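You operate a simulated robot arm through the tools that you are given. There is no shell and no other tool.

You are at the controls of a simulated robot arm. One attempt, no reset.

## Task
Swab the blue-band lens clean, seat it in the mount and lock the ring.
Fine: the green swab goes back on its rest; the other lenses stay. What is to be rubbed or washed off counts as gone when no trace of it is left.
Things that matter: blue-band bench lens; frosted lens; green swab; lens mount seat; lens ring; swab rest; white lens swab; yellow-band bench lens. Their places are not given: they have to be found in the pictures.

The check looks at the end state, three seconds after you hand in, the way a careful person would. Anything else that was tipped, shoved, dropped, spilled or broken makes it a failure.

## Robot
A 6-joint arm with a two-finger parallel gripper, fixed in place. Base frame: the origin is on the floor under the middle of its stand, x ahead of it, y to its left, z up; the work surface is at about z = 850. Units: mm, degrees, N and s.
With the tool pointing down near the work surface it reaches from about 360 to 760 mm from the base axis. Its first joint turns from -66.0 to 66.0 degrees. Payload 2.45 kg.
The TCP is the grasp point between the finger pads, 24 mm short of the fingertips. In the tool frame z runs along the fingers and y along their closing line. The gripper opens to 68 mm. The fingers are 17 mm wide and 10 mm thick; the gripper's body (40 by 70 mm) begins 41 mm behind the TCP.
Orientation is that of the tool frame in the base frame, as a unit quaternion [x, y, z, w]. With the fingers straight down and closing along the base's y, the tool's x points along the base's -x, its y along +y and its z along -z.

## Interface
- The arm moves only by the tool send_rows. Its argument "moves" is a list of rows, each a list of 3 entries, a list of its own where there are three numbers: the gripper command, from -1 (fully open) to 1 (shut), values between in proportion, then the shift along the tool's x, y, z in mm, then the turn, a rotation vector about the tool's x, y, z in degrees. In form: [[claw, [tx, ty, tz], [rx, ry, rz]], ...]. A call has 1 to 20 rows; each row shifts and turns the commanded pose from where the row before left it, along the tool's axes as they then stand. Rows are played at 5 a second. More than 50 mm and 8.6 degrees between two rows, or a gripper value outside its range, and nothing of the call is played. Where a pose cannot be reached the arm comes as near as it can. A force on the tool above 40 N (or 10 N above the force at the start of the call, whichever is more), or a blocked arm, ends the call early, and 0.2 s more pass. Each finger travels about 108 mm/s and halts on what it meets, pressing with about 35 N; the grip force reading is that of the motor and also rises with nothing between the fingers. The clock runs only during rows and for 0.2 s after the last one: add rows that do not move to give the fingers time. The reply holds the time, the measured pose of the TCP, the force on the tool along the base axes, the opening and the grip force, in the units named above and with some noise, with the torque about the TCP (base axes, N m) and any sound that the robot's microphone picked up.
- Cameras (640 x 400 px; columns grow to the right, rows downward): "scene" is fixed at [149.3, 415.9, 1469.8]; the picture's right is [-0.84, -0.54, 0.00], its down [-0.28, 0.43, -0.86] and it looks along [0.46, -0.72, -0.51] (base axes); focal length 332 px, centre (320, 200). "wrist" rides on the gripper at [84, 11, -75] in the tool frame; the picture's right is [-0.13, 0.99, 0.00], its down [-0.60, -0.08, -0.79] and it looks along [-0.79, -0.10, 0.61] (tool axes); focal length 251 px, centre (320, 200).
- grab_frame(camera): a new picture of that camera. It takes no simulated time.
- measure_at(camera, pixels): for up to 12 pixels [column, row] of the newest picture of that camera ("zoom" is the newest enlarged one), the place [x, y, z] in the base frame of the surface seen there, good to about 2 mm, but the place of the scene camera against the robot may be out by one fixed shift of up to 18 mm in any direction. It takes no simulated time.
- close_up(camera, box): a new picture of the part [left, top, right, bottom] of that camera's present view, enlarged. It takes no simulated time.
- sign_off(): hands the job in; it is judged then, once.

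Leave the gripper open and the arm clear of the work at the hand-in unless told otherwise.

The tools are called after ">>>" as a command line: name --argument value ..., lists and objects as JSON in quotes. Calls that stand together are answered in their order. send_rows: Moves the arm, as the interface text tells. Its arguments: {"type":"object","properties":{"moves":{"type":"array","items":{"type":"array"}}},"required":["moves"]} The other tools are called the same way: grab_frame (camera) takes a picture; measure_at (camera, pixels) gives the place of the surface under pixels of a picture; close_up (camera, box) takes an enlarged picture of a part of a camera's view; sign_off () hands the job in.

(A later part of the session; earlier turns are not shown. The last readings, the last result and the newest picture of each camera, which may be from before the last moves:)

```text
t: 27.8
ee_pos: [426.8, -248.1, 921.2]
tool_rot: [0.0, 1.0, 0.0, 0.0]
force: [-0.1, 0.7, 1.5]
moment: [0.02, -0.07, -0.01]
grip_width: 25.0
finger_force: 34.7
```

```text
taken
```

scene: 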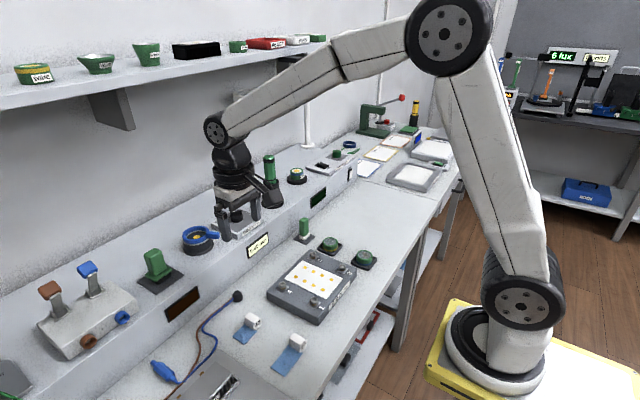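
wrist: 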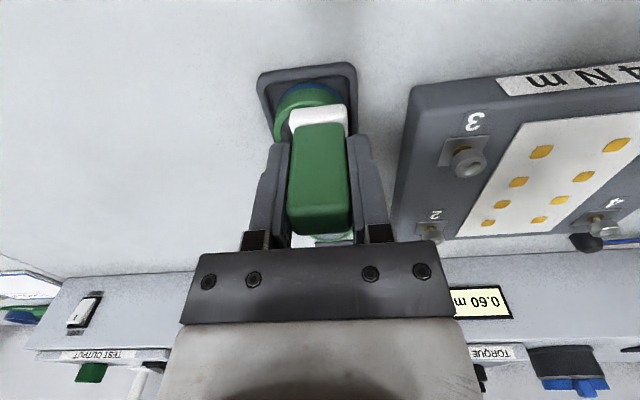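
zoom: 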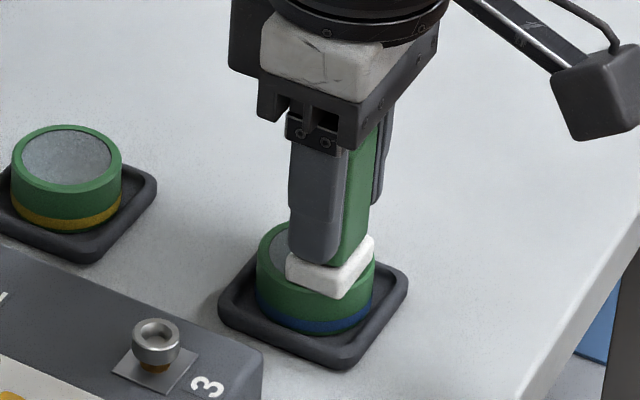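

The force is lighter at this corner (1.5 N). I'll return to the centre, lift 25 mm and move 65 mm in +x so the wrist camera can see the glass.

>>> send_rows --moves '[[1, [-4, -3, 0], [0, 0, 0]], [1, [-4, -3, 0], [0, 0, 0]], [1, [0, 0, -10], [0, 0, 0]], [1, [0, 0, -15], [0, 0, 0]], [1, [-22, 0, 0], [0, 0, 0]], [1, [-22, 0, 0], [0, 0, 0]], [1, [-21, 0, 0], [0, 0, 0]], [1, [0, 0, 0], [0, 0, 0]]]'

>>> grab_frame --camera "wrist"

>>> close_up --camera "scene" --box '[335, 230, 395, 275]'

>>> close_up --camera "wrist" --box '[260, 0, 380, 75]'

```text
t: 29.6
ee_pos: [499.5, -252.9, 947.3]
tool_rot: [0.0, 1.0, 0.001, 0.0]
force: [-0.1, 0.0, -0.2]
moment: [0.0, -0.01, -0.01]
grip_width: 24.9
finger_force: 34.7
```

```text
taken
```

wrist: 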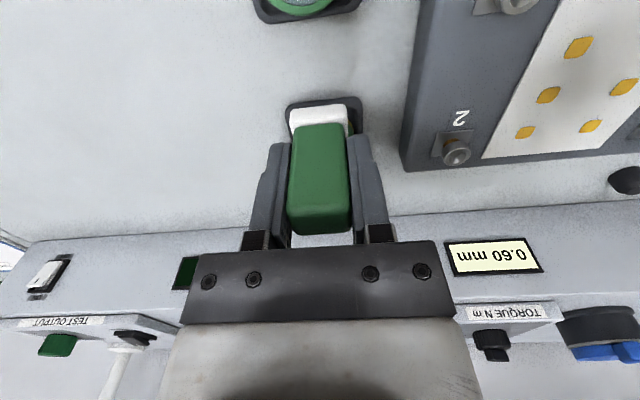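

```text
8.89 times, centred on (365, 252) of scene
```

zoom: 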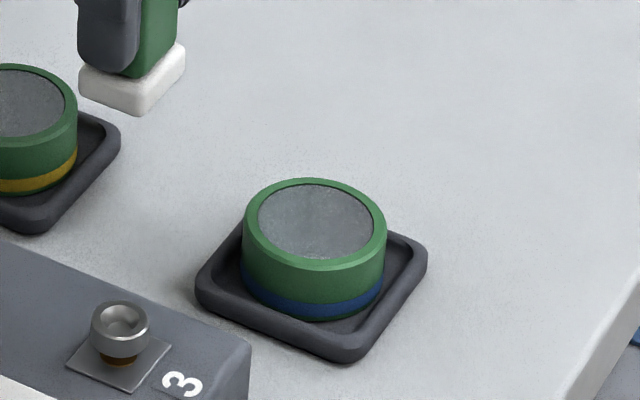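

```text
5.33 times, centred on (320, 38) of wrist
```

zoom: 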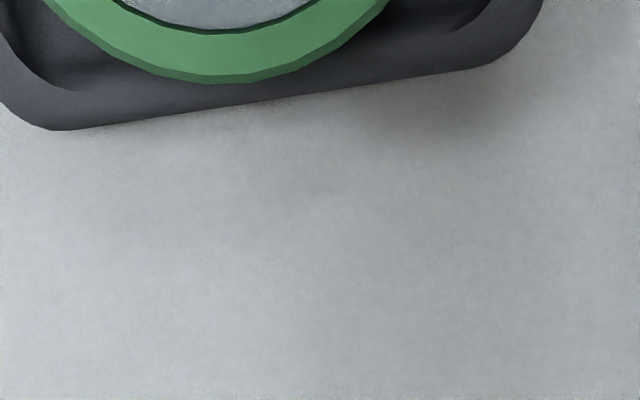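

In the scene view the glass now looks nearly grey. I'll zoom tighter on both lenses to compare them and look for traces.

>>> close_up --camera "scene" --box '[352, 245, 377, 265]'

>>> close_up --camera "scene" --box '[318, 230, 343, 250]'

```text
16.00 times, centred on (364, 255) of scene
```

zoom: 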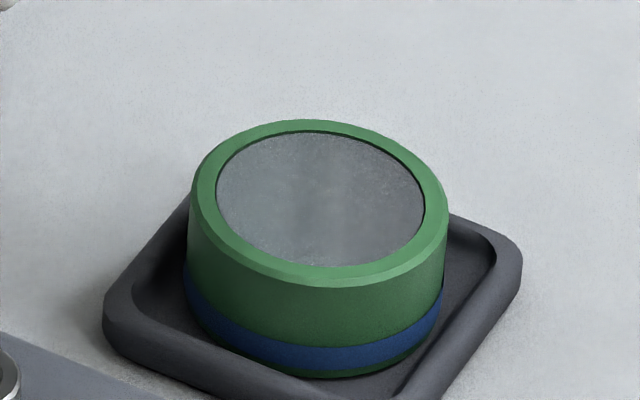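

```text
16.00 times, centred on (330, 240) of scene
```

zoom: 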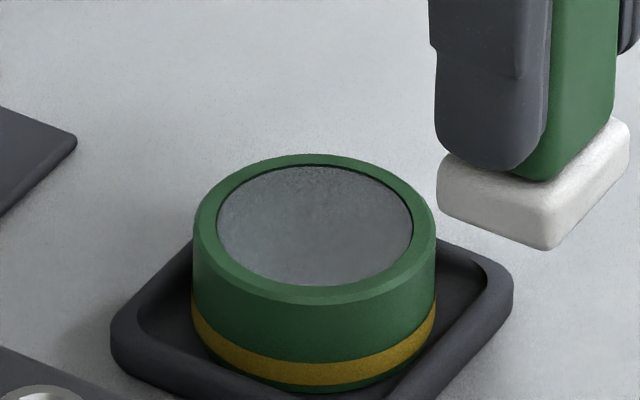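

The lens looks much cleaner, though a faint streak may remain. I'll rise to about (480,-245,1058) and tilt 25° to see the glass clearly with the wrist camera.

>>> send_rows --moves '[[1, [4.9, 2, -27.7], [0, 0, 0]], [1, [4.9, 2, -27.7], [0, 0, 0]], [1, [4.9, 2, -27.7], [0, 0, 0]], [1, [4.9, 2, -27.7], [0, 0, 0]], [1, [0, 0, 0], [0, 5, 0]], [1, [0, 0, 0], [0, 5, 0]], [1, [0, 0, 0], [0, 5, 0]], [1, [0, 0, 0], [0, 5, 0]], [1, [0, 0, 0], [0, 5, 0]], [1, [0, 0, 0], [0, 0, 0]]]'

>>> grab_frame --camera "wrist"

>>> close_up --camera "wrist" --box '[290, 40, 354, 80]'

```text
t: 31.8
ee_pos: [479.8, -245.3, 1056.5]
tool_rot: [0.0, 0.976, -0.001, -0.216]
force: [0.6, -0.7, -0.6]
moment: [-0.03, -0.03, 0.02]
grip_width: 25.1
finger_force: 35.2
```

```text
taken
```

wrist: 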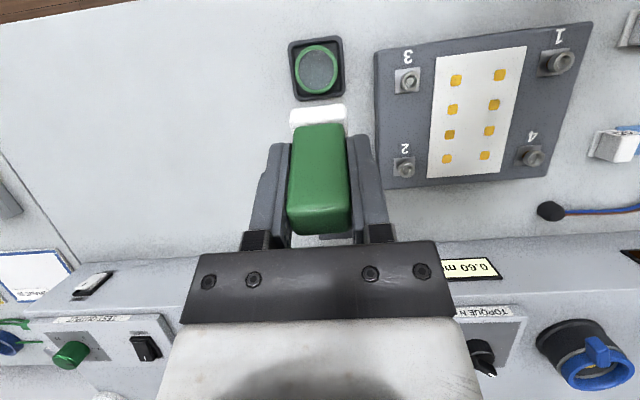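

```text
10.00 times, centred on (322, 60) of wrist
```

zoom: 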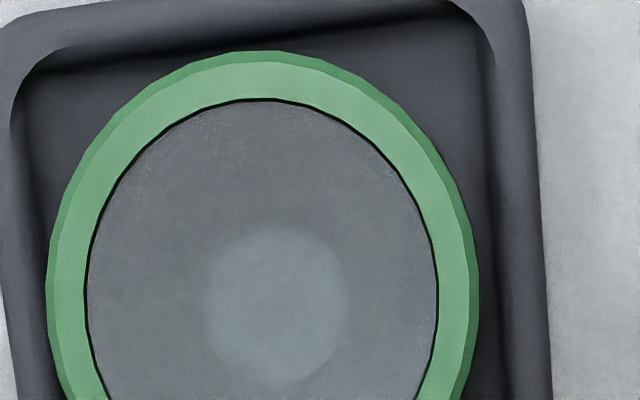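

The brown smear seems gone; a paler round spot shows in the glass. I'll frame the whole lens, with the yellow-band lens for comparison.

>>> close_up --camera "wrist" --box '[285, 35, 350, 100]'

>>> measure_at --camera "wrist" --pixels '[[318, 68], [298, 68], [337, 68], [318, 48], [318, 90], [318, 60]]'

```text
6.15 times, centred on (318, 68) of wrist
```

zoom: 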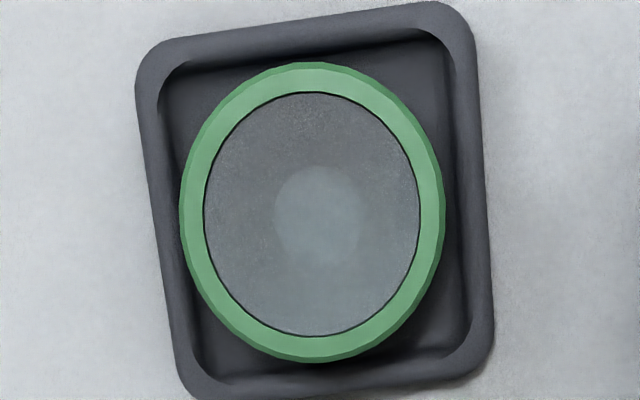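

```text
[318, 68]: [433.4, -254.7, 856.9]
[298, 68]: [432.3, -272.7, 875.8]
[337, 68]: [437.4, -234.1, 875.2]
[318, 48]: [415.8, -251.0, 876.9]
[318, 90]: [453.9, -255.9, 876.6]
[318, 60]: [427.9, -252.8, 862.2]
```

The spot turns out to be the lens's bottom opening seen through clear glass, since the centre reads z≈857. For a fair comparison I'll shift 105 mm in +x and view the clean yellow-band lens from the same angle.

>>> send_rows --moves '[[1, [-23.8, 0, -11.1], [0, 0, 0]], [1, [-23.8, 0, -11.1], [0, 0, 0]], [1, [-23.8, 0, -11.1], [0, 0, 0]], [1, [-23.8, 0, -11.1], [0, 0, 0]], [1, [0, 0, 0], [0, 0, 0]]]'

>>> grab_frame --camera "wrist"

>>> close_up --camera "wrist" --box '[285, 35, 350, 100]'

```text
t: 33.0
ee_pos: [584.8, -247.7, 1057.0]
tool_rot: [0.0, 0.976, 0.0, -0.217]
force: [0.5, -1.2, -0.5]
moment: [0.03, 0.02, 0.03]
grip_width: 25.1
finger_force: 35.2
```

```text
taken
```

wrist: 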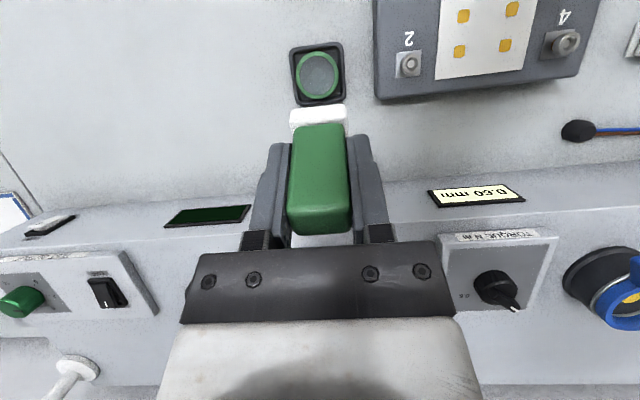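

```text
6.15 times, centred on (318, 68) of wrist
```

zoom: 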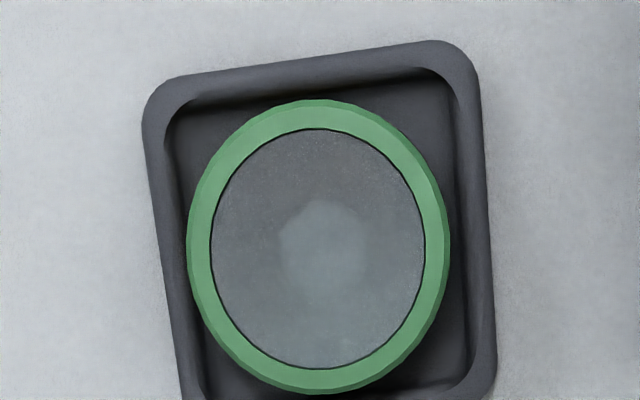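

The two lenses now look alike, with no brown left. To be safe I'll make one more full pass with good pressure. I'll straighten the tool, return above the blue-band lens and lower to z≈930.

>>> send_rows --moves '[[1, [0, 0, 0], [0, -5, 0]], [1, [0, 0, 0], [0, -5, 0]], [1, [0, 0, 0], [0, -5, 0]], [1, [0, 0, 0], [0, -5, 0]], [1, [0, 0, 0], [0, -5, 0]], [1, [30, -1.5, 0], [0, 0, 0]], [1, [30, -1.5, 0], [0, 0, 0]], [1, [30, -1.5, 0], [0, 0, 0]], [1, [30, -1.5, 0], [0, 0, 0]], [1, [30.3, -1.5, 0], [0, 0, 0]], [1, [0, 0, 30], [0, 0, 0]], [1, [0, 0, 30], [0, 0, 0]], [1, [0, 0, 30], [0, 0, 0]], [1, [0, 0, 20], [0, 0, 0]], [1, [0, 0, 16], [0, 0, 0]], [1, [0, 0, 0], [0, 0, 0]], [1, [0, 0, 0], [0, 0, 0]]]'

>>> grab_frame --camera "wrist"

>>> close_up --camera "scene" --box '[335, 220, 395, 275]'

```text
t: 36.6
ee_pos: [433.7, -253.8, 930.5]
tool_rot: [0.0, 1.0, 0.0, 0.001]
force: [0.7, -0.4, -0.2]
moment: [-0.02, 0.0, -0.01]
grip_width: 25.0
finger_force: 34.3
```

```text
taken
```

wrist: 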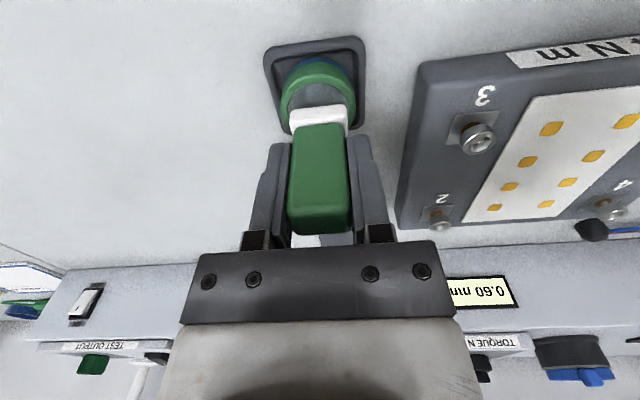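

```text
7.27 times, centred on (365, 248) of scene
```

zoom: 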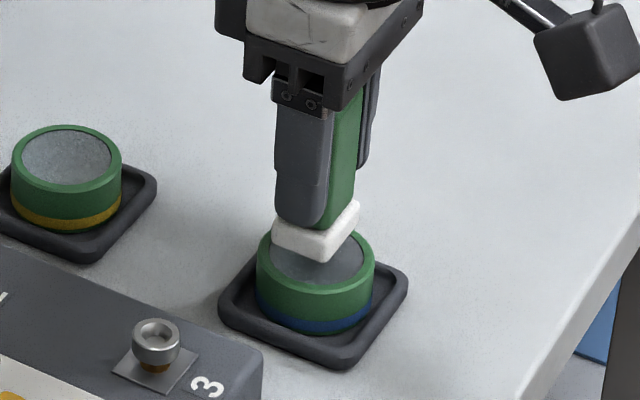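

The pad is centred over the lens again. I'll lower it to just about contact.

>>> send_rows --moves '[[1, [0, 0, 5], [0, 0, 0]], [1, [0, 0, 2.5], [0, 0, 0]], [1, [0, 0, 1], [0, 0, 0]], [1, [0, 0, 0.7], [0, 0, 0]], [1, [0, 0, 0], [0, 0, 0]]]'

```text
t: 37.8
ee_pos: [434.8, -253.8, 921.7]
tool_rot: [0.0, 1.0, -0.001, 0.0]
force: [-0.1, 0.2, 0.1]
moment: [0.0, -0.02, -0.01]
grip_width: 25.3
finger_force: 35.5
```

>>> send_rows --moves '[[1, [0, 0, 0.5], [0, 0, 0]], [1, [0, 0, 0.4], [0, 0, 0]], [1, [0, 0, 0], [0, 0, 0]]]'

```text
t: 38.6
ee_pos: [434.6, -252.8, 921.0]
tool_rot: [0.0, 1.0, -0.001, 0.001]
force: [-0.5, -0.4, 2.8]
moment: [0.0, 0.01, 0.01]
grip_width: 25.2
finger_force: 34.7
```

Contact starts at 2.8 N. I'll add 0.5 mm and then do the second raster, stroking along y this time.

>>> send_rows --moves '[[1, [0, 0, 0.5], [0, 0, 0]], [1, [-3, 0, 0], [0, 0, 0]], [1, [-3, 0, 0], [0, 0, 0]], [1, [0, 3.5, 0], [0, 0, 0]], [1, [0, 3.5, 0], [0, 0, 0]], [1, [0, -3.5, 0], [0, 0, 0]], [1, [0, -3.5, 0], [0, 0, 0]], [1, [0, -3.5, 0], [0, 0, 0]], [1, [0, -3.5, 0], [0, 0, 0]], [1, [3, 0, 0], [0, 0, 0]], [1, [3, 0, 0], [0, 0, 0]], [1, [0, 3.5, 0], [0, 0, 0]], [1, [0, 3.5, 0], [0, 0, 0]], [1, [0, 3.5, 0], [0, 0, 0]], [1, [0, 3.5, 0], [0, 0, 0]], [1, [3, 0, 0], [0, 0, 0]], [1, [3, 0, 0], [0, 0, 0]], [1, [0, -3.5, 0], [0, 0, 0]], [1, [0, -3.5, 0], [0, 0, 0]]]'

```text
t: 42.6
ee_pos: [428.0, -252.6, 920.1]
tool_rot: [0.0, 1.0, 0.001, -0.001]
force: [-1.8, 8.1, 21.6]
moment: [0.37, -0.01, 0.06]
grip_width: 25.0
finger_force: 35.6
```

The force climbed to 21 N here, so I'll ease up 0.7 mm and finish the remaining strokes.

>>> send_rows --moves '[[1, [0, 0, -0.7], [0, 0, 0]], [1, [0, -3.5, 0], [0, 0, 0]], [1, [0, -3.5, 0], [0, 0, 0]], [1, [-3, 0, 0], [0, 0, 0]], [1, [-3, 0, 0], [0, 0, 0]], [1, [0, 3.5, 0], [0, 0, 0]], [1, [0, 3.5, 0], [0, 0, 0]], [1, [3, 3, 0], [0, 0, 0]], [1, [3, 2, 0], [0, 0, 0]], [1, [-3, -3, 0], [0, 0, 0]], [1, [-3, -2, 0], [0, 0, 0]], [1, [-3, -2.5, 0], [0, 0, 0]], [1, [-3, -2.5, 0], [0, 0, 0]], [1, [3, 2.5, 0], [0, 0, 0]], [1, [3, 2.5, 0], [0, 0, 0]]]'

>>> close_up --camera "scene" --box '[335, 220, 395, 275]'

```text
t: 45.8
ee_pos: [435.0, -253.2, 922.3]
tool_rot: [-0.001, 1.0, 0.0, 0.0]
force: [1.0, 0.3, 1.2]
moment: [-0.02, -0.01, 0.04]
grip_width: 24.9
finger_force: 34.7
```

```text
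7.27 times, centred on (365, 248) of scene
```

zoom: 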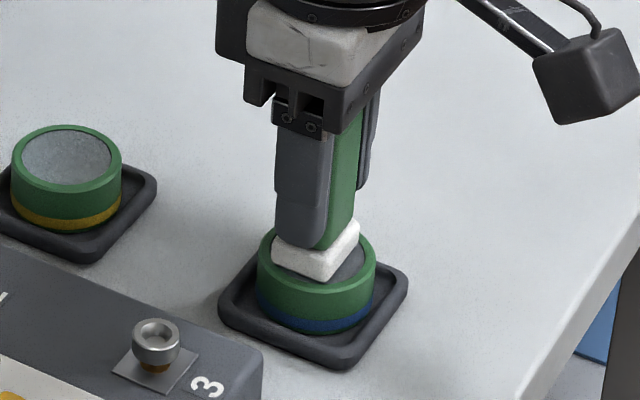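

Second pass done. I'll lift straight up, go to the same view pose and check the glass.

>>> send_rows --moves '[[1, [0, 0, -15], [0, 0, 0]], [1, [0, 0, -25], [0, 0, 0]], [1, [-11, 2, -25], [0, 0, 0]], [1, [-11, 2, -25], [0, 0, 0]], [1, [-11, 2, -25], [0, 0, 0]], [1, [-12, 2, -20], [0, 0, 0]], [1, [0, 0, 0], [0, 5, 0]], [1, [0, 0, 0], [0, 5, 0]], [1, [0, 0, 0], [0, 5, 0]], [1, [0, 0, 0], [0, 5, 0]], [1, [0, 0, 0], [0, 5, 0]], [1, [0, 0, 0], [0, 0, 0]]]'

>>> grab_frame --camera "wrist"

>>> close_up --camera "wrist" --box '[285, 35, 350, 100]'

>>> close_up --camera "scene" --box '[352, 245, 377, 265]'

```text
t: 48.4
ee_pos: [480.3, -246.7, 1054.9]
tool_rot: [0.0, 0.976, -0.001, -0.216]
force: [-0.3, 0.1, 0.0]
moment: [-0.01, 0.02, -0.03]
grip_width: 24.8
finger_force: 35.0
```

```text
taken
```

wrist: 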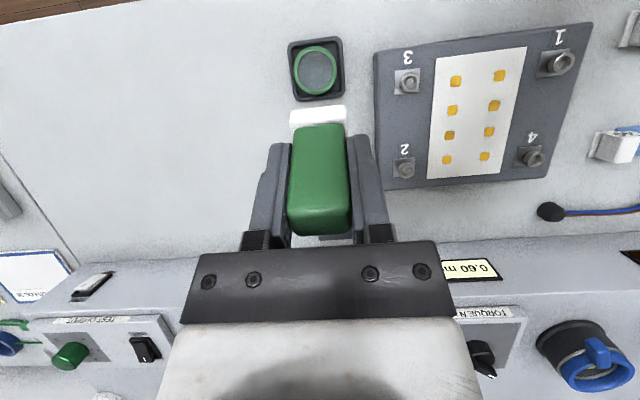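

```text
6.15 times, centred on (318, 68) of wrist
```

zoom: 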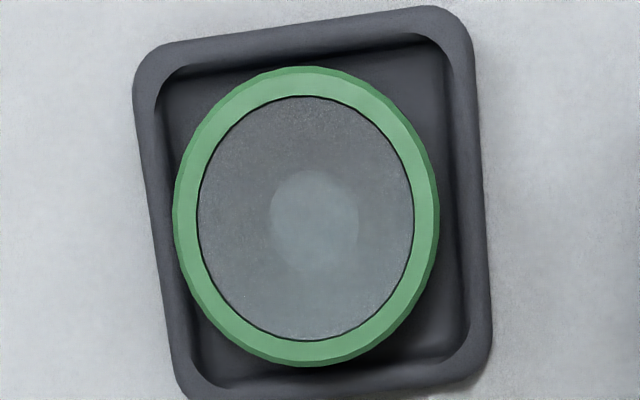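

```text
16.00 times, centred on (364, 255) of scene
```

zoom: 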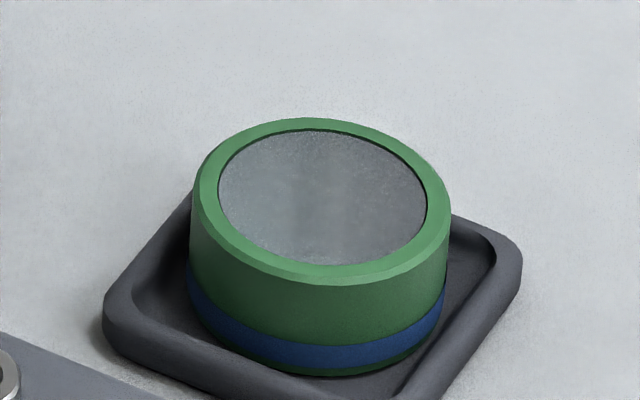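

The glass looks the same as before, grey and spotless, matching the yellow-band lens. Now I'll return the swab: straighten the tool, move above its rest at (636.5,-254), and come down to about 10 mm above it.

>>> send_rows --moves '[[1, [0, 0, 0], [0, -5, 0]], [1, [0, 0, 0], [0, -5, 0]], [1, [0, 0, 0], [0, -5, 0]], [1, [0, 0, 0], [0, -5, 0]], [1, [0, 0, 0], [0, -5, 0]], [1, [-26.1, -1.55, 0], [0, 0, 0]], [1, [-26.1, -1.55, 0], [0, 0, 0]], [1, [-26.1, -1.55, 0], [0, 0, 0]], [1, [-26.1, -1.55, 0], [0, 0, 0]], [1, [-26.1, -1.55, 0], [0, 0, 0]], [1, [-26.1, -1.55, 0], [0, 0, 0]], [1, [0, 0, 30], [0, 0, 0]], [1, [0, 0, 30], [0, 0, 0]], [1, [0, 0, 30], [0, 0, 0]], [1, [0, 0, 27], [0, 0, 0]], [1, [0, 0, 20], [0, 0, 0]], [1, [0, 0, 10], [0, 0, 0]], [1, [0, 0, 0], [0, 0, 0]], [1, [0, 0, 0], [0, 0, 0]]]'

>>> grab_frame --camera "wrist"

>>> close_up --camera "scene" --box '[270, 190, 350, 260]'

```text
t: 52.4
ee_pos: [635.6, -254.9, 909.4]
tool_rot: [0.0, 1.0, -0.001, 0.0]
force: [0.4, 0.0, -0.3]
moment: [0.01, 0.01, 0.0]
grip_width: 25.1
finger_force: 34.7
```

```text
taken
```

wrist: 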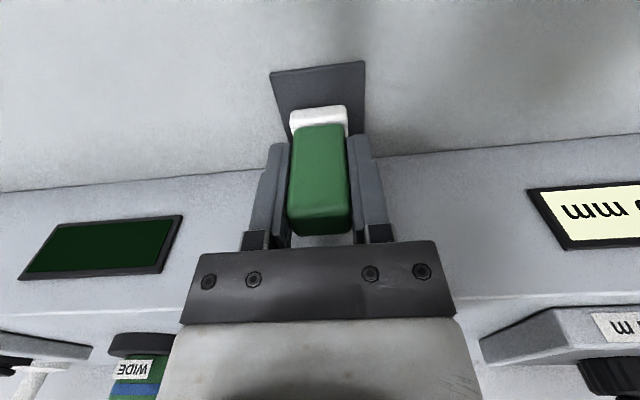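

```text
5.71 times, centred on (310, 225) of scene
```

zoom: 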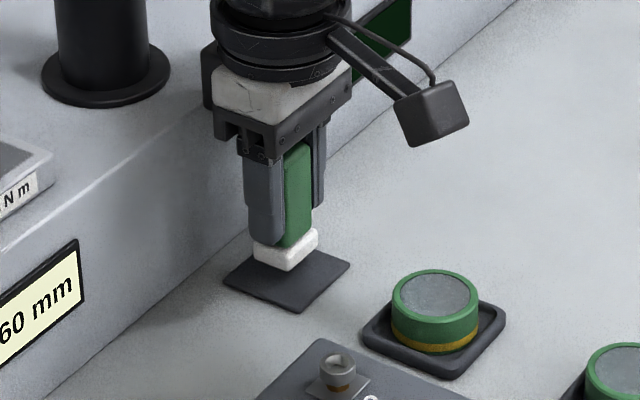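

The pad hangs about 10 mm above the rest. I'll lower it with small last steps and watch the force.

>>> send_rows --moves '[[1, [0, 0, 4], [0, 0, 0]], [1, [0, 0, 3], [0, 0, 0]], [1, [0, 0, 1], [0, 0, 0]], [1, [0, 0, 0], [0, 0, 0]]]'

```text
t: 53.4
ee_pos: [636.6, -255.1, 900.4]
tool_rot: [0.0, 1.0, 0.0, -0.001]
force: [-0.4, 0.8, -1.0]
moment: [0.05, 0.01, 0.03]
grip_width: 25.1
finger_force: 35.6
```

>>> send_rows --moves '[[1, [0, 0, 0.6], [0, 0, 0]], [1, [0, 0, 0.6], [0, 0, 0]], [1, [0, 0, 0], [0, 0, 0]]]'

```text
t: 54.2
ee_pos: [636.8, -257.0, 900.0]
tool_rot: [0.0, 1.0, 0.0, 0.0]
force: [0.4, -0.2, -0.3]
moment: [-0.02, -0.03, -0.03]
grip_width: 24.9
finger_force: 34.8
```

Not touching yet, so I'll lower another 1 mm.

>>> send_rows --moves '[[1, [0, 0, 0.5], [0, 0, 0]], [1, [0, 0, 0.5], [0, 0, 0]], [1, [0, 0, 0], [0, 0, 0]]]'

>>> close_up --camera "scene" --box '[285, 210, 325, 245]'

```text
t: 55.0
ee_pos: [635.8, -255.9, 898.1]
tool_rot: [0.001, 1.0, 0.0, 0.001]
force: [-0.1, 0.3, -0.7]
moment: [-0.02, 0.01, 0.02]
grip_width: 25.4
finger_force: 34.4
```

```text
11.43 times, centred on (305, 228) of scene
```

zoom: 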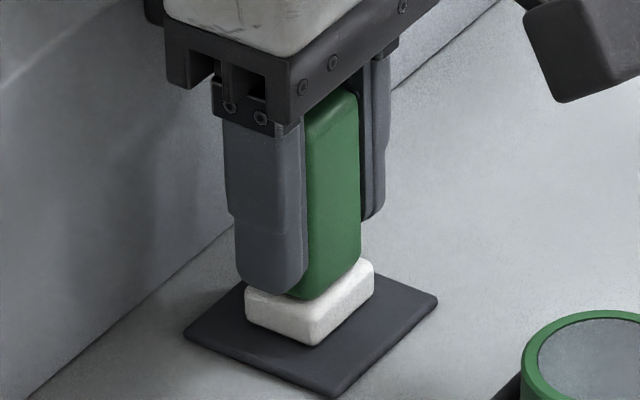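

Almost touching. I'll take one more small step.

>>> send_rows --moves '[[1, [0, 0, 0.4], [0, 0, 0]], [1, [0, 0, 0.3], [0, 0, 0]], [1, [0, 0, 0], [0, 0, 0]]]'

```text
t: 55.8
ee_pos: [636.5, -255.5, 899.1]
tool_rot: [0.001, 1.0, -0.002, 0.001]
force: [0.7, 2.8, 3.7]
moment: [0.12, 0.02, 0.01]
grip_width: 24.8
finger_force: 34.9
```

The swab touches its rest with 3.7 N. I'll open the gripper.

>>> send_rows --moves '[[0.2, [0, 0, 0], [0, 0, 0]], [0, [0, 0, 0], [0, 0, 0]], [-0.5, [0, 0, 0], [0, 0, 0]], [-1, [0, 0, 0], [0, 0, 0]], [-1, [0, 0, 0], [0, 0, 0]]]'

>>> close_up --camera "scene" --box '[270, 190, 350, 260]'

>>> grab_frame --camera "wrist"

```text
t: 57.0
ee_pos: [636.3, -256.2, 898.7]
tool_rot: [0.0, 1.0, -0.002, 0.001]
force: [0.3, -0.2, 0.3]
moment: [-0.04, -0.07, 0.0]
grip_width: 68.0
finger_force: 0.1
```

```text
5.71 times, centred on (310, 225) of scene
```

zoom: 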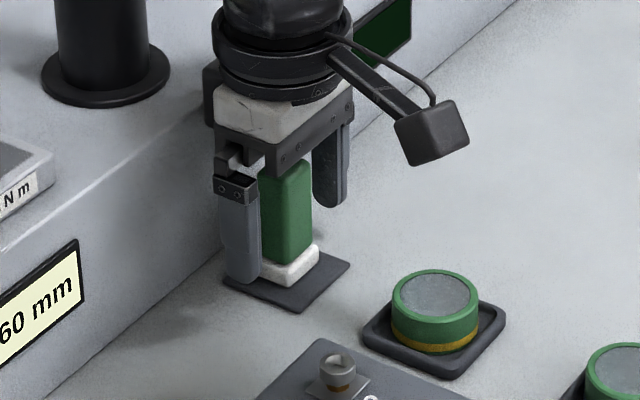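

```text
taken
```

wrist: 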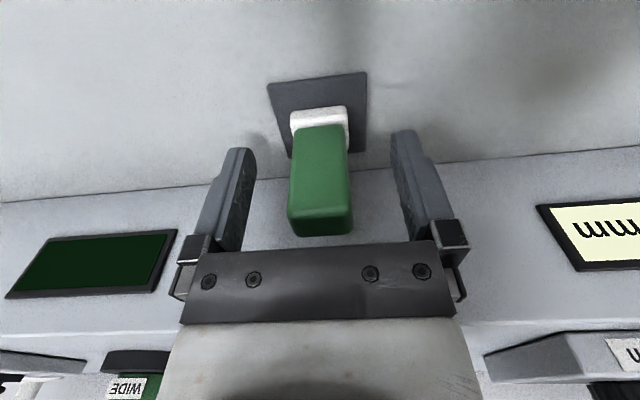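

The swab stands on its rest, upright. I'll lift straight off it.

>>> send_rows --moves '[[-1, [0, 0, -10], [0, 0, 0]], [-1, [0, 0, -20], [0, 0, 0]], [-1, [0, 0, -25], [0, 0, 0]], [-1, [0, 0, -25], [0, 0, 0]], [-1, [0, 0, -25], [0, 0, 0]], [-1, [0, 0, 0], [0, 0, 0]]]'

>>> grab_frame --camera "wrist"

>>> close_up --camera "scene" --box '[270, 190, 350, 260]'

>>> measure_at --camera "zoom" --pixels '[[285, 270]]'

```text
t: 58.4
ee_pos: [636.3, -254.5, 1004.5]
tool_rot: [0.0, 1.0, 0.0, 0.0]
force: [-0.4, 0.0, 1.0]
moment: [0.02, 0.03, -0.03]
grip_width: 68.0
finger_force: 0.1
```

```text
taken
```

wrist: 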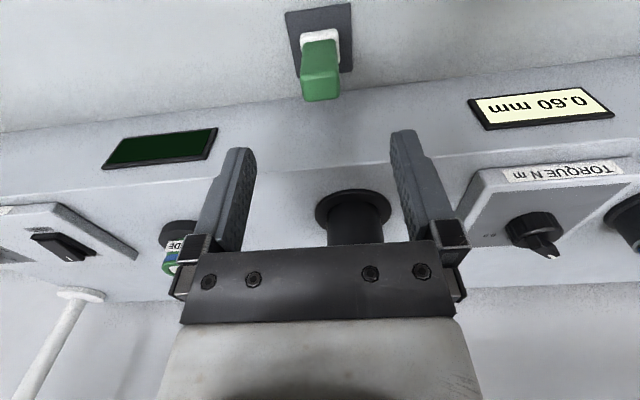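

```text
5.71 times, centred on (310, 225) of scene
```

zoom: 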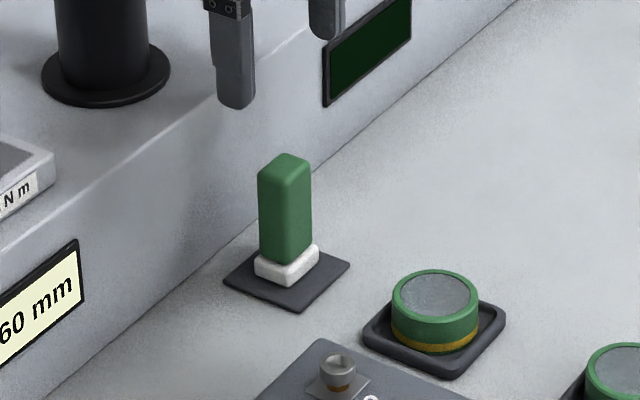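

```text
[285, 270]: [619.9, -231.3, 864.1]
```

The swab is back, centred on its rest. Before taking the lens I want a close look at the mount and a test of the reach. I'll retreat in x to stay clear of the driver, go across in y, then advance to about (660,33,1060).

>>> send_rows --moves '[[-1, [18.7, 0, -18.5], [0, 0, 0]], [-1, [18.7, 0, -18.5], [0, 0, 0]], [-1, [18.7, 0, -18.5], [0, 0, 0]], [-1, [0, 36, 0], [0, 0, 0]], [-1, [0, 36, 0], [0, 0, 0]], [-1, [0, 36, 0], [0, 0, 0]], [-1, [0, 36, 0], [0, 0, 0]], [-1, [0, 36, 0], [0, 0, 0]], [-1, [0, 36, 0], [0, 0, 0]], [-1, [0, 36, 0], [0, 0, 0]], [-1, [0, 36, 0], [0, 0, 0]], [-1, [-20, 0, 0], [0, 0, 0]], [-1, [-20, 0, 0], [0, 0, 0]], [-1, [-20, 0, 0], [0, 0, 0]], [-1, [-20, 0, 0], [0, 0, 0]], [-1, [0, 0, 0], [0, 0, 0]], [-1, [0, 0, 0], [0, 0, 0]]]'

>>> grab_frame --camera "wrist"

>>> close_up --camera "wrist" --box '[250, 150, 390, 240]'

>>> close_up --camera "scene" --box '[140, 140, 300, 270]'

```text
t: 62.0
ee_pos: [661.1, 31.8, 1057.9]
tool_rot: [0.0, 1.0, -0.001, 0.0]
force: [-0.1, 0.5, -0.6]
moment: [0.01, -0.02, -0.02]
grip_width: 68.0
finger_force: 0.1
```

```text
taken
```

wrist: 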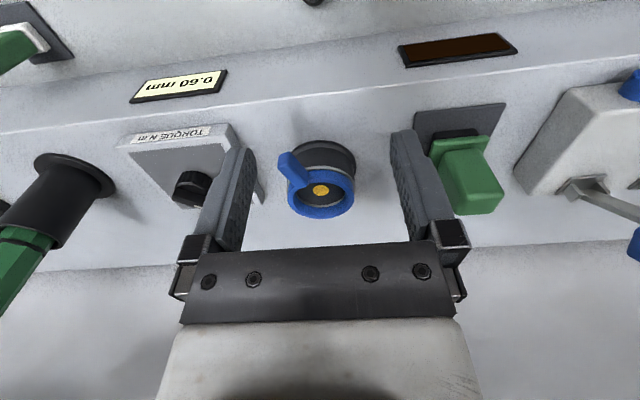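

```text
4.44 times, centred on (320, 195) of wrist
```

zoom: 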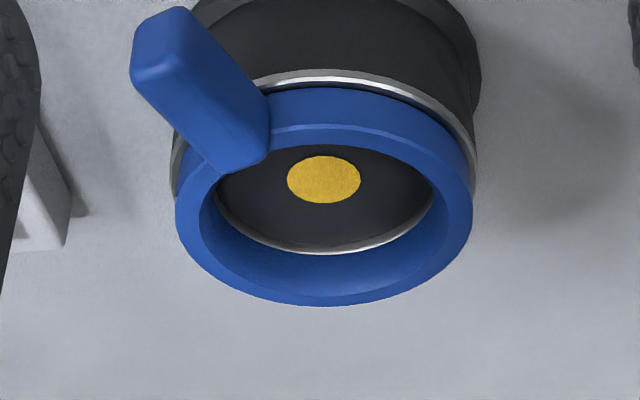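

```text
3.08 times, centred on (220, 205) of scene
```

zoom: 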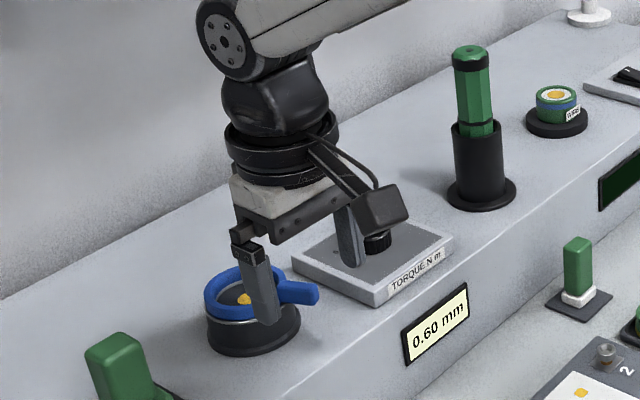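

The mount shows clearly at (320,185). I'll retake the wrist zoom and measure many rim points to fit the ring's centre and inner width.

>>> close_up --camera "wrist" --box '[264, 140, 376, 224]'

>>> measure_at --camera "zoom" --pixels '[[325, 222], [280, 222], [367, 220], [323, 195], [323, 250], [320, 340], [155, 258], [488, 250], [200, 310], [450, 300], [440, 170], [330, 155]]'

```text
4.76 times, centred on (320, 182) of wrist
```

zoom: 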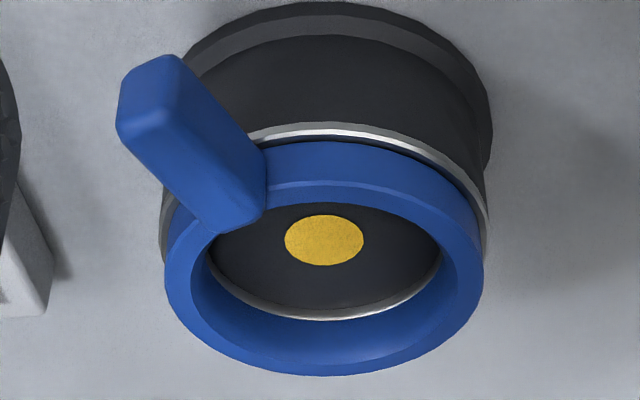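

```text
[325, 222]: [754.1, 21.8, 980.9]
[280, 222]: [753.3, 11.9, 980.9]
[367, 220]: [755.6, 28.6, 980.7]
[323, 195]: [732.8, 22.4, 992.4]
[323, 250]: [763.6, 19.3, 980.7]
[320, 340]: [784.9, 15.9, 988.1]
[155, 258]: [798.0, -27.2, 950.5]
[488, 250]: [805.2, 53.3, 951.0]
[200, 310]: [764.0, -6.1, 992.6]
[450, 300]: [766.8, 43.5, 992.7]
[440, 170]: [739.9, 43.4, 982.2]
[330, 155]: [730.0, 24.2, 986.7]
```

I'll sample along lines across the far, left and right rim to find the ring's inner and outer edges.

>>> measure_at --camera "zoom" --pixels '[[322, 325], [322, 332], [322, 338], [322, 344], [322, 350], [322, 356], [322, 362], [322, 368], [322, 372], [322, 186], [322, 190], [322, 200]]'

>>> measure_at --camera "zoom" --pixels '[[168, 270], [173, 270], [178, 270], [184, 270], [190, 270], [197, 270], [455, 262], [461, 262], [466, 262], [471, 262], [476, 262], [481, 262]]'

```text
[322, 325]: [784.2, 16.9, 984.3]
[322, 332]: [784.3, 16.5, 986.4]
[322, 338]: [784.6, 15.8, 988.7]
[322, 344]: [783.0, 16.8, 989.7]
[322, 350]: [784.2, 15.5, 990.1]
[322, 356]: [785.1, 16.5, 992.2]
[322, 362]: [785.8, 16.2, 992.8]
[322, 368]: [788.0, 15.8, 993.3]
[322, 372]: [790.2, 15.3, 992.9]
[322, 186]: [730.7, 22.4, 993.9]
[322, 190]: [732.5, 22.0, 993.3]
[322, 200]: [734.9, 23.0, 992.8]
```

```text
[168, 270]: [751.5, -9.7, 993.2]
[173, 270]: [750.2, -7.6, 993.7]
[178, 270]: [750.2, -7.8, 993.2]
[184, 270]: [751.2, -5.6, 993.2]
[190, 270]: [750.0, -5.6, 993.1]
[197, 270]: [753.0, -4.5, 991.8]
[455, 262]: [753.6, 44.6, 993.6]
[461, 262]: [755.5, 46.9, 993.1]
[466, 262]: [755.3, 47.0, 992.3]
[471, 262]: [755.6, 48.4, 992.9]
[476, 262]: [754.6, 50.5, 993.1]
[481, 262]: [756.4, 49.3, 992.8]
```

The ring's centre fits to (760.2,20.2), with an inner radius of about 24.3 mm and a top at z≈993. The lens (radius 20.5) fits through with a few mm to spare. Before testing reach I'll check where the wall shelf and wall are relative to the arm's wrist.

>>> grab_frame --camera "scene"

>>> measure_at --camera "scene" --pixels '[[20, 100], [160, 78], [250, 62], [325, 46], [115, 115], [110, 98], [130, 125], [213, 130], [225, 165], [240, 180], [60, 180], [150, 150]]'

>>> measure_at --camera "scene" --pixels '[[250, 97], [268, 98], [235, 95], [295, 85], [306, 130], [300, 65], [215, 205], [255, 180], [250, 205], [205, 120], [250, 140], [215, 150]]'

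```text
taken
```

scene: 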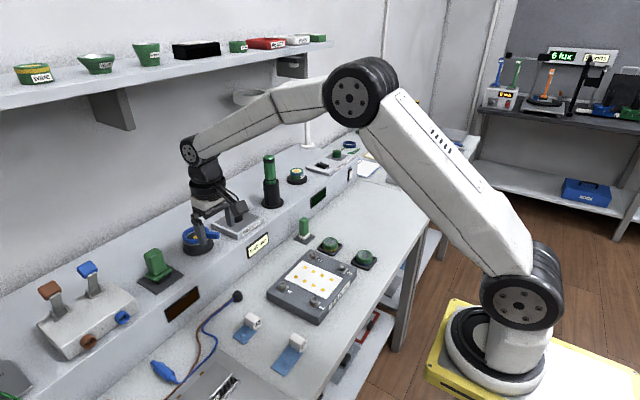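

```text
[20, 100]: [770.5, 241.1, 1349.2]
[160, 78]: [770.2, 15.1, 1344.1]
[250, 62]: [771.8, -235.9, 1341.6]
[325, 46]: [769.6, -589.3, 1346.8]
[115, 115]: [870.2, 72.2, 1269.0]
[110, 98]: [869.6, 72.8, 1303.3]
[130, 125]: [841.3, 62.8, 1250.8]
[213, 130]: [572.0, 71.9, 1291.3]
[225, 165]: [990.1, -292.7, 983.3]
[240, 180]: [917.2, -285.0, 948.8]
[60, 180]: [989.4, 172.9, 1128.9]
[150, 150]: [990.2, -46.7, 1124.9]
```

```text
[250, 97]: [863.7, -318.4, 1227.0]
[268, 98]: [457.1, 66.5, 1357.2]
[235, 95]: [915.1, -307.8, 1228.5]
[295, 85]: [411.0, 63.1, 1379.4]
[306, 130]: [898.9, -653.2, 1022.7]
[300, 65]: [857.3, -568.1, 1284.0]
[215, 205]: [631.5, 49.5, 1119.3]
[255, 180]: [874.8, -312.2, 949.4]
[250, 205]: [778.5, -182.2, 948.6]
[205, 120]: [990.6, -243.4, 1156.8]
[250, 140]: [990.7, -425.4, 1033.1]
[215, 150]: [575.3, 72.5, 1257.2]
```

The shelf's front edge is at x≈770 and z≈1345, and a bracket hangs at x≥841. I need the height of the arm's wrist joint, shown at (188,152), to be sure it passes below the shelf.

>>> measure_at --camera "scene" --pixels '[[188, 152], [184, 140], [182, 160], [196, 150], [200, 170], [205, 185], [192, 139], [320, 45], [220, 68], [195, 238], [240, 215], [205, 195]]'

>>> close_up --camera "scene" --box '[140, 60, 260, 260]'

```text
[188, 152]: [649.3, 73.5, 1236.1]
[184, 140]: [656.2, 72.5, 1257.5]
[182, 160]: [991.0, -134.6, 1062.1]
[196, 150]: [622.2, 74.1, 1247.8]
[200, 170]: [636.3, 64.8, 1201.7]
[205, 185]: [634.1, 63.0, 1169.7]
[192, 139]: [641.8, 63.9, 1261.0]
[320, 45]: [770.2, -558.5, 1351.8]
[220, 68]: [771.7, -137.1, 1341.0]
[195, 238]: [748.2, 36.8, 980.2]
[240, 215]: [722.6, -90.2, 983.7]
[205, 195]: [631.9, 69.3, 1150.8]
```

```text
2.00 times, centred on (200, 160) of scene
```

zoom: 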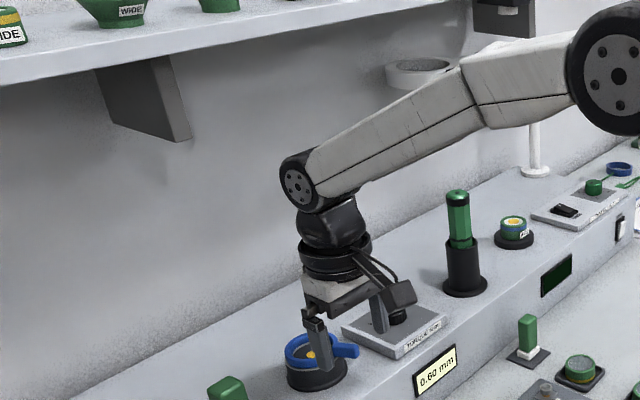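

The wrist joint tops out about 206 mm above the TCP, well below the shelf. The scene camera is off by about (-11,+16,0). I'll now test reach by moving at z≈1058 to (760,20).

>>> send_rows --moves '[[-1, [-20, -2.4, 0], [0, 0, 0]], [-1, [-20, -2.4, 0], [0, 0, 0]], [-1, [-20, -2.4, 0], [0, 0, 0]], [-1, [-20, -2.4, 0], [0, 0, 0]], [-1, [-19, -2, 0], [0, 0, 0]], [-1, [0, 0, 0], [0, 0, 0]], [-1, [0, 0, 0], [0, 0, 0]]]'

>>> grab_frame --camera "scene"

>>> grab_frame --camera "wrist"

```text
t: 63.6
ee_pos: [758.9, 20.1, 1056.9]
tool_rot: [0.0, 1.0, -0.001, 0.0]
force: [0.3, 0.5, -0.1]
moment: [0.01, 0.0, -0.02]
grip_width: 68.0
finger_force: 0.0
```

```text
taken
```

scene: 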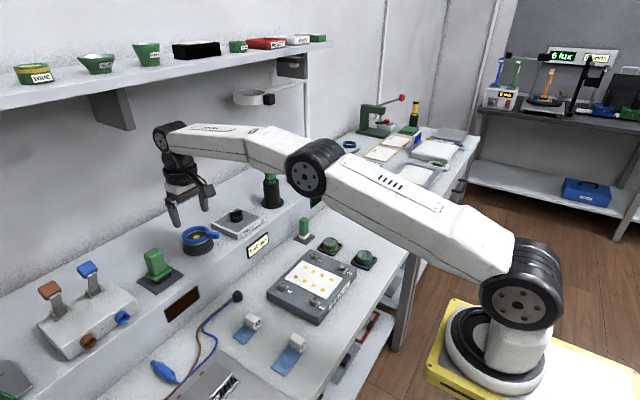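

```text
taken
```

wrist: 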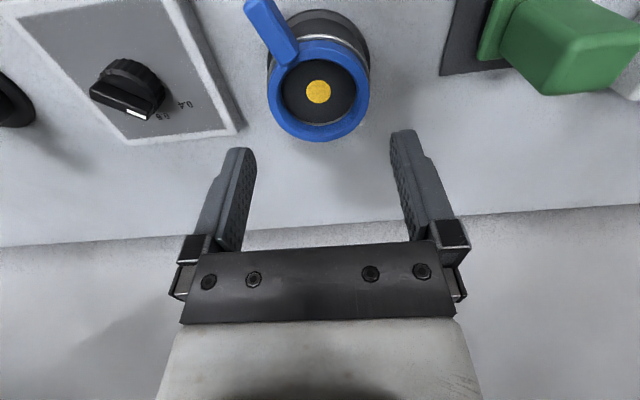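

The reach is fine here. The wrist view shows the ring at (318,90). I'll zoom in and measure it again from this steeper angle to refine the centre.

>>> close_up --camera "wrist" --box '[236, 0, 396, 150]'

>>> measure_at --camera "wrist" --pixels '[[318, 92], [306, 92], [330, 92], [318, 80], [318, 103], [270, 90], [368, 90], [279, 92], [358, 92], [318, 138], [318, 132], [330, 44]]'

```text
2.67 times, centred on (316, 75) of wrist
```

zoom: 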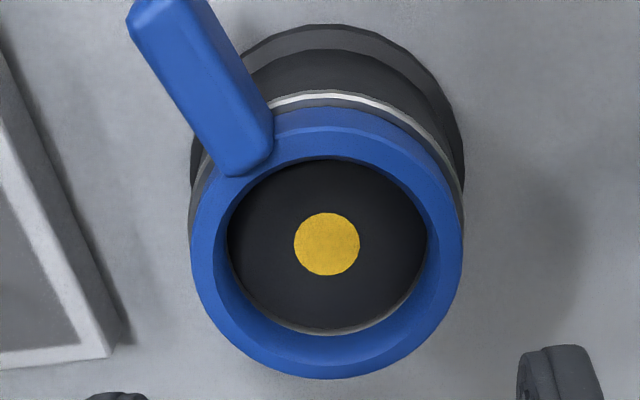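

```text
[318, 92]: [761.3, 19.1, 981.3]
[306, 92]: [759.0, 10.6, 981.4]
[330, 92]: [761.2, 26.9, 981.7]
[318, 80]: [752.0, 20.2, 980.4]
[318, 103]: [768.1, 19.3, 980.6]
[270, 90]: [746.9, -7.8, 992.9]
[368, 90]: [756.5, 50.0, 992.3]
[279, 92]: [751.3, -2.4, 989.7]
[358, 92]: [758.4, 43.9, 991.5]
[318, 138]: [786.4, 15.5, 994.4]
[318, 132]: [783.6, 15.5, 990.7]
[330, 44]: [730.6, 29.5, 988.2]
```

The ring's centre is confirmed at about (760.4,20). I'll lower to z≈1026 with the gripper open to check the arm can reach the seating height, with the fingers straddling the ring.

>>> send_rows --moves '[[-1, [-1, 0, 10], [0, 0, 0]], [-1, [0, 0, 10], [0, 0, 0]], [-1, [0, 0, 10], [0, 0, 0]], [-1, [0, 0, 0], [0, 0, 0]], [-1, [0, 0, 0], [0, 0, 0]]]'

>>> grab_frame --camera "wrist"

>>> grab_frame --camera "scene"

```text
t: 64.8
ee_pos: [761.4, 21.4, 1027.0]
tool_rot: [0.0, 1.0, -0.001, -0.001]
force: [-0.6, 0.1, 0.2]
moment: [-0.01, -0.01, -0.01]
grip_width: 68.1
finger_force: 0.0
```

```text
taken
```

wrist: 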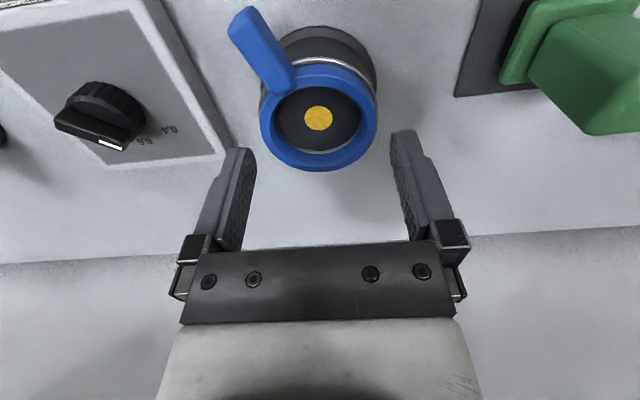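

```text
taken
```

scene: 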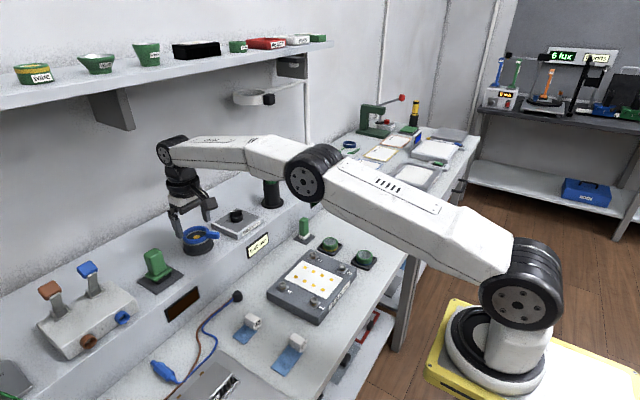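

The arm reaches this height too. I'll measure the seat once more from here as a reference, then go back for the lens.

>>> measure_at --camera "wrist" --pixels '[[318, 118], [304, 118], [333, 118], [318, 104], [318, 131], [263, 116], [374, 114], [318, 168], [318, 152], [248, 30], [270, 60], [288, 85]]'

>>> close_up --camera "wrist" --box '[216, 0, 416, 180]'

```text
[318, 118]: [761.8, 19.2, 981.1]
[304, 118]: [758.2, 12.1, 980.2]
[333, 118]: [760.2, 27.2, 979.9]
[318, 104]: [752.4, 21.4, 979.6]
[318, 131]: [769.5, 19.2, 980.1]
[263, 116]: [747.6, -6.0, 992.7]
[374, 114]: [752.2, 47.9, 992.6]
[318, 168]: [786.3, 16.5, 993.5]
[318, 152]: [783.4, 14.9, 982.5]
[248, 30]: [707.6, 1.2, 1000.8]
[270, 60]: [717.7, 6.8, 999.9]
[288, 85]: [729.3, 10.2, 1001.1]
```

```text
2.22 times, centred on (316, 90) of wrist
```

zoom: 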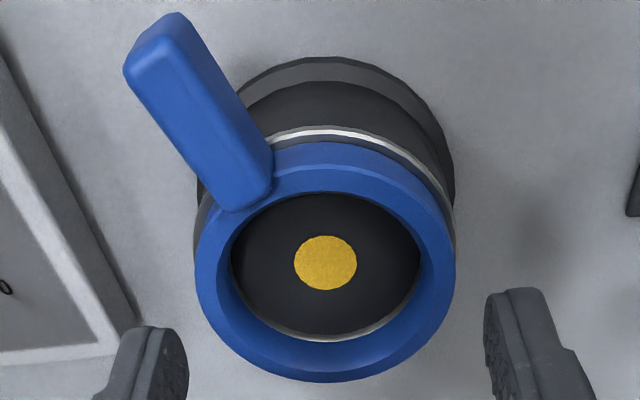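

The ring's tab points to about 202° from the centre. Now for the lens: I'll rise, retreat, cross over to (441,-245,1058) and tilt 25° to look at the lens before grasping it.

>>> send_rows --moves '[[-1, [0, 0, -15], [0, 0, 0]], [-1, [0, 0, -16], [0, 0, 0]], [-1, [36, 0, 0], [0, 0, 0]], [-1, [36, 0, 0], [0, 0, 0]], [-1, [36, 0, 0], [0, 0, 0]], [-1, [36, 0, 0], [0, 0, 0]], [-1, [36, 0, 0], [0, 0, 0]], [-1, [17.5, -33.3, 0], [0, 0, 0]], [-1, [17.5, -33.3, 0], [0, 0, 0]], [-1, [17.5, -33.3, 0], [0, 0, 0]], [-1, [17.5, -33.3, 0], [0, 0, 0]], [-1, [17.5, -33.3, 0], [0, 0, 0]], [-1, [17.5, -33.3, 0], [0, 0, 0]], [-1, [17.5, -33.3, 0], [0, 0, 0]], [-1, [17.5, -33.3, 0], [0, 0, 0]], [-1, [0, 0, 0], [0, 0, 0]], [-1, [0, 0, 0], [0, 0, 0]]]'

>>> send_rows --moves '[[-1, [0, 0, 0], [0, 5, 0]], [-1, [0, 0, 0], [0, 5, 0]], [-1, [0, 0, 0], [0, 5, 0]], [-1, [0, 0, 0], [0, 5, 0]], [-1, [0, 0, 0], [0, 5, 0]], [-1, [0, 0, 0], [0, 0, 0]], [-1, [0, 0, 0], [0, 0, 0]]]'

>>> grab_frame --camera "wrist"

>>> close_up --camera "wrist" --box '[280, 70, 360, 140]'

```text
t: 68.4
ee_pos: [441.1, -245.5, 1060.5]
tool_rot: [0.0, 1.0, 0.0, 0.0]
force: [-0.1, 0.6, 0.5]
moment: [0.0, -0.01, 0.02]
grip_width: 67.9
finger_force: 0.1
```

```text
t: 70.0
ee_pos: [440.5, -244.9, 1059.5]
tool_rot: [0.001, 0.976, 0.0, -0.217]
force: [0.1, 0.2, 0.9]
moment: [0.01, 0.0, -0.03]
grip_width: 68.0
finger_force: 0.1
```

```text
taken
```

wrist: 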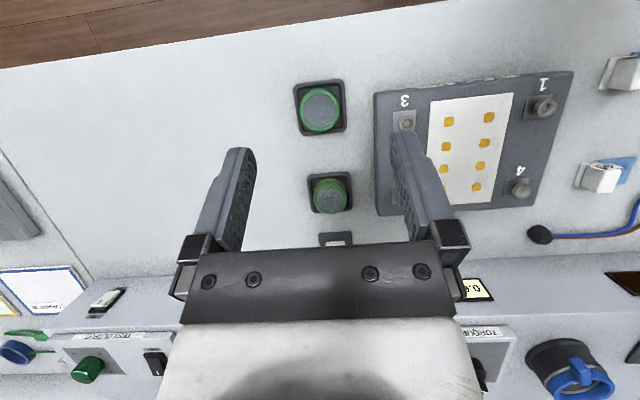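

```text
5.71 times, centred on (320, 105) of wrist
```

zoom: 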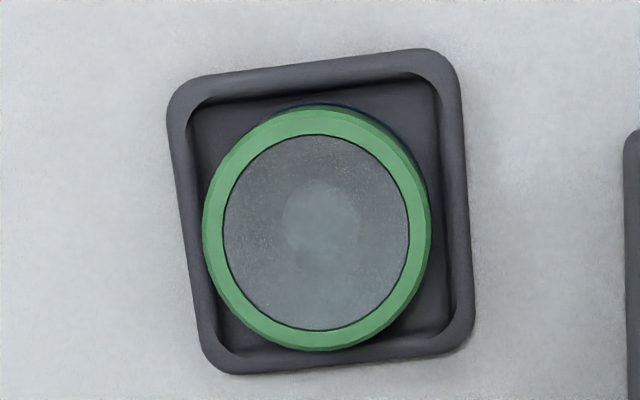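

The lens glass is clean. I'll measure the lens rim, its centre and the tray floor.

>>> measure_at --camera "zoom" --pixels '[[209, 225], [426, 225], [318, 112], [318, 343], [240, 150], [395, 150], [240, 305], [395, 305], [210, 110], [425, 130], [445, 310], [215, 330]]'

```text
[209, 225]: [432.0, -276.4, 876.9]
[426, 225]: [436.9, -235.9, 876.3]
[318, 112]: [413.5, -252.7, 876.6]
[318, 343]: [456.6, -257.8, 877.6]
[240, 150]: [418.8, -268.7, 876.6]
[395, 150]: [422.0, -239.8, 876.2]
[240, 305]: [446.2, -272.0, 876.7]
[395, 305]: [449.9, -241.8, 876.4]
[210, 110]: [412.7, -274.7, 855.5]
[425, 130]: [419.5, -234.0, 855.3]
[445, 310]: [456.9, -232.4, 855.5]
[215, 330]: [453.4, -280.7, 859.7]
```

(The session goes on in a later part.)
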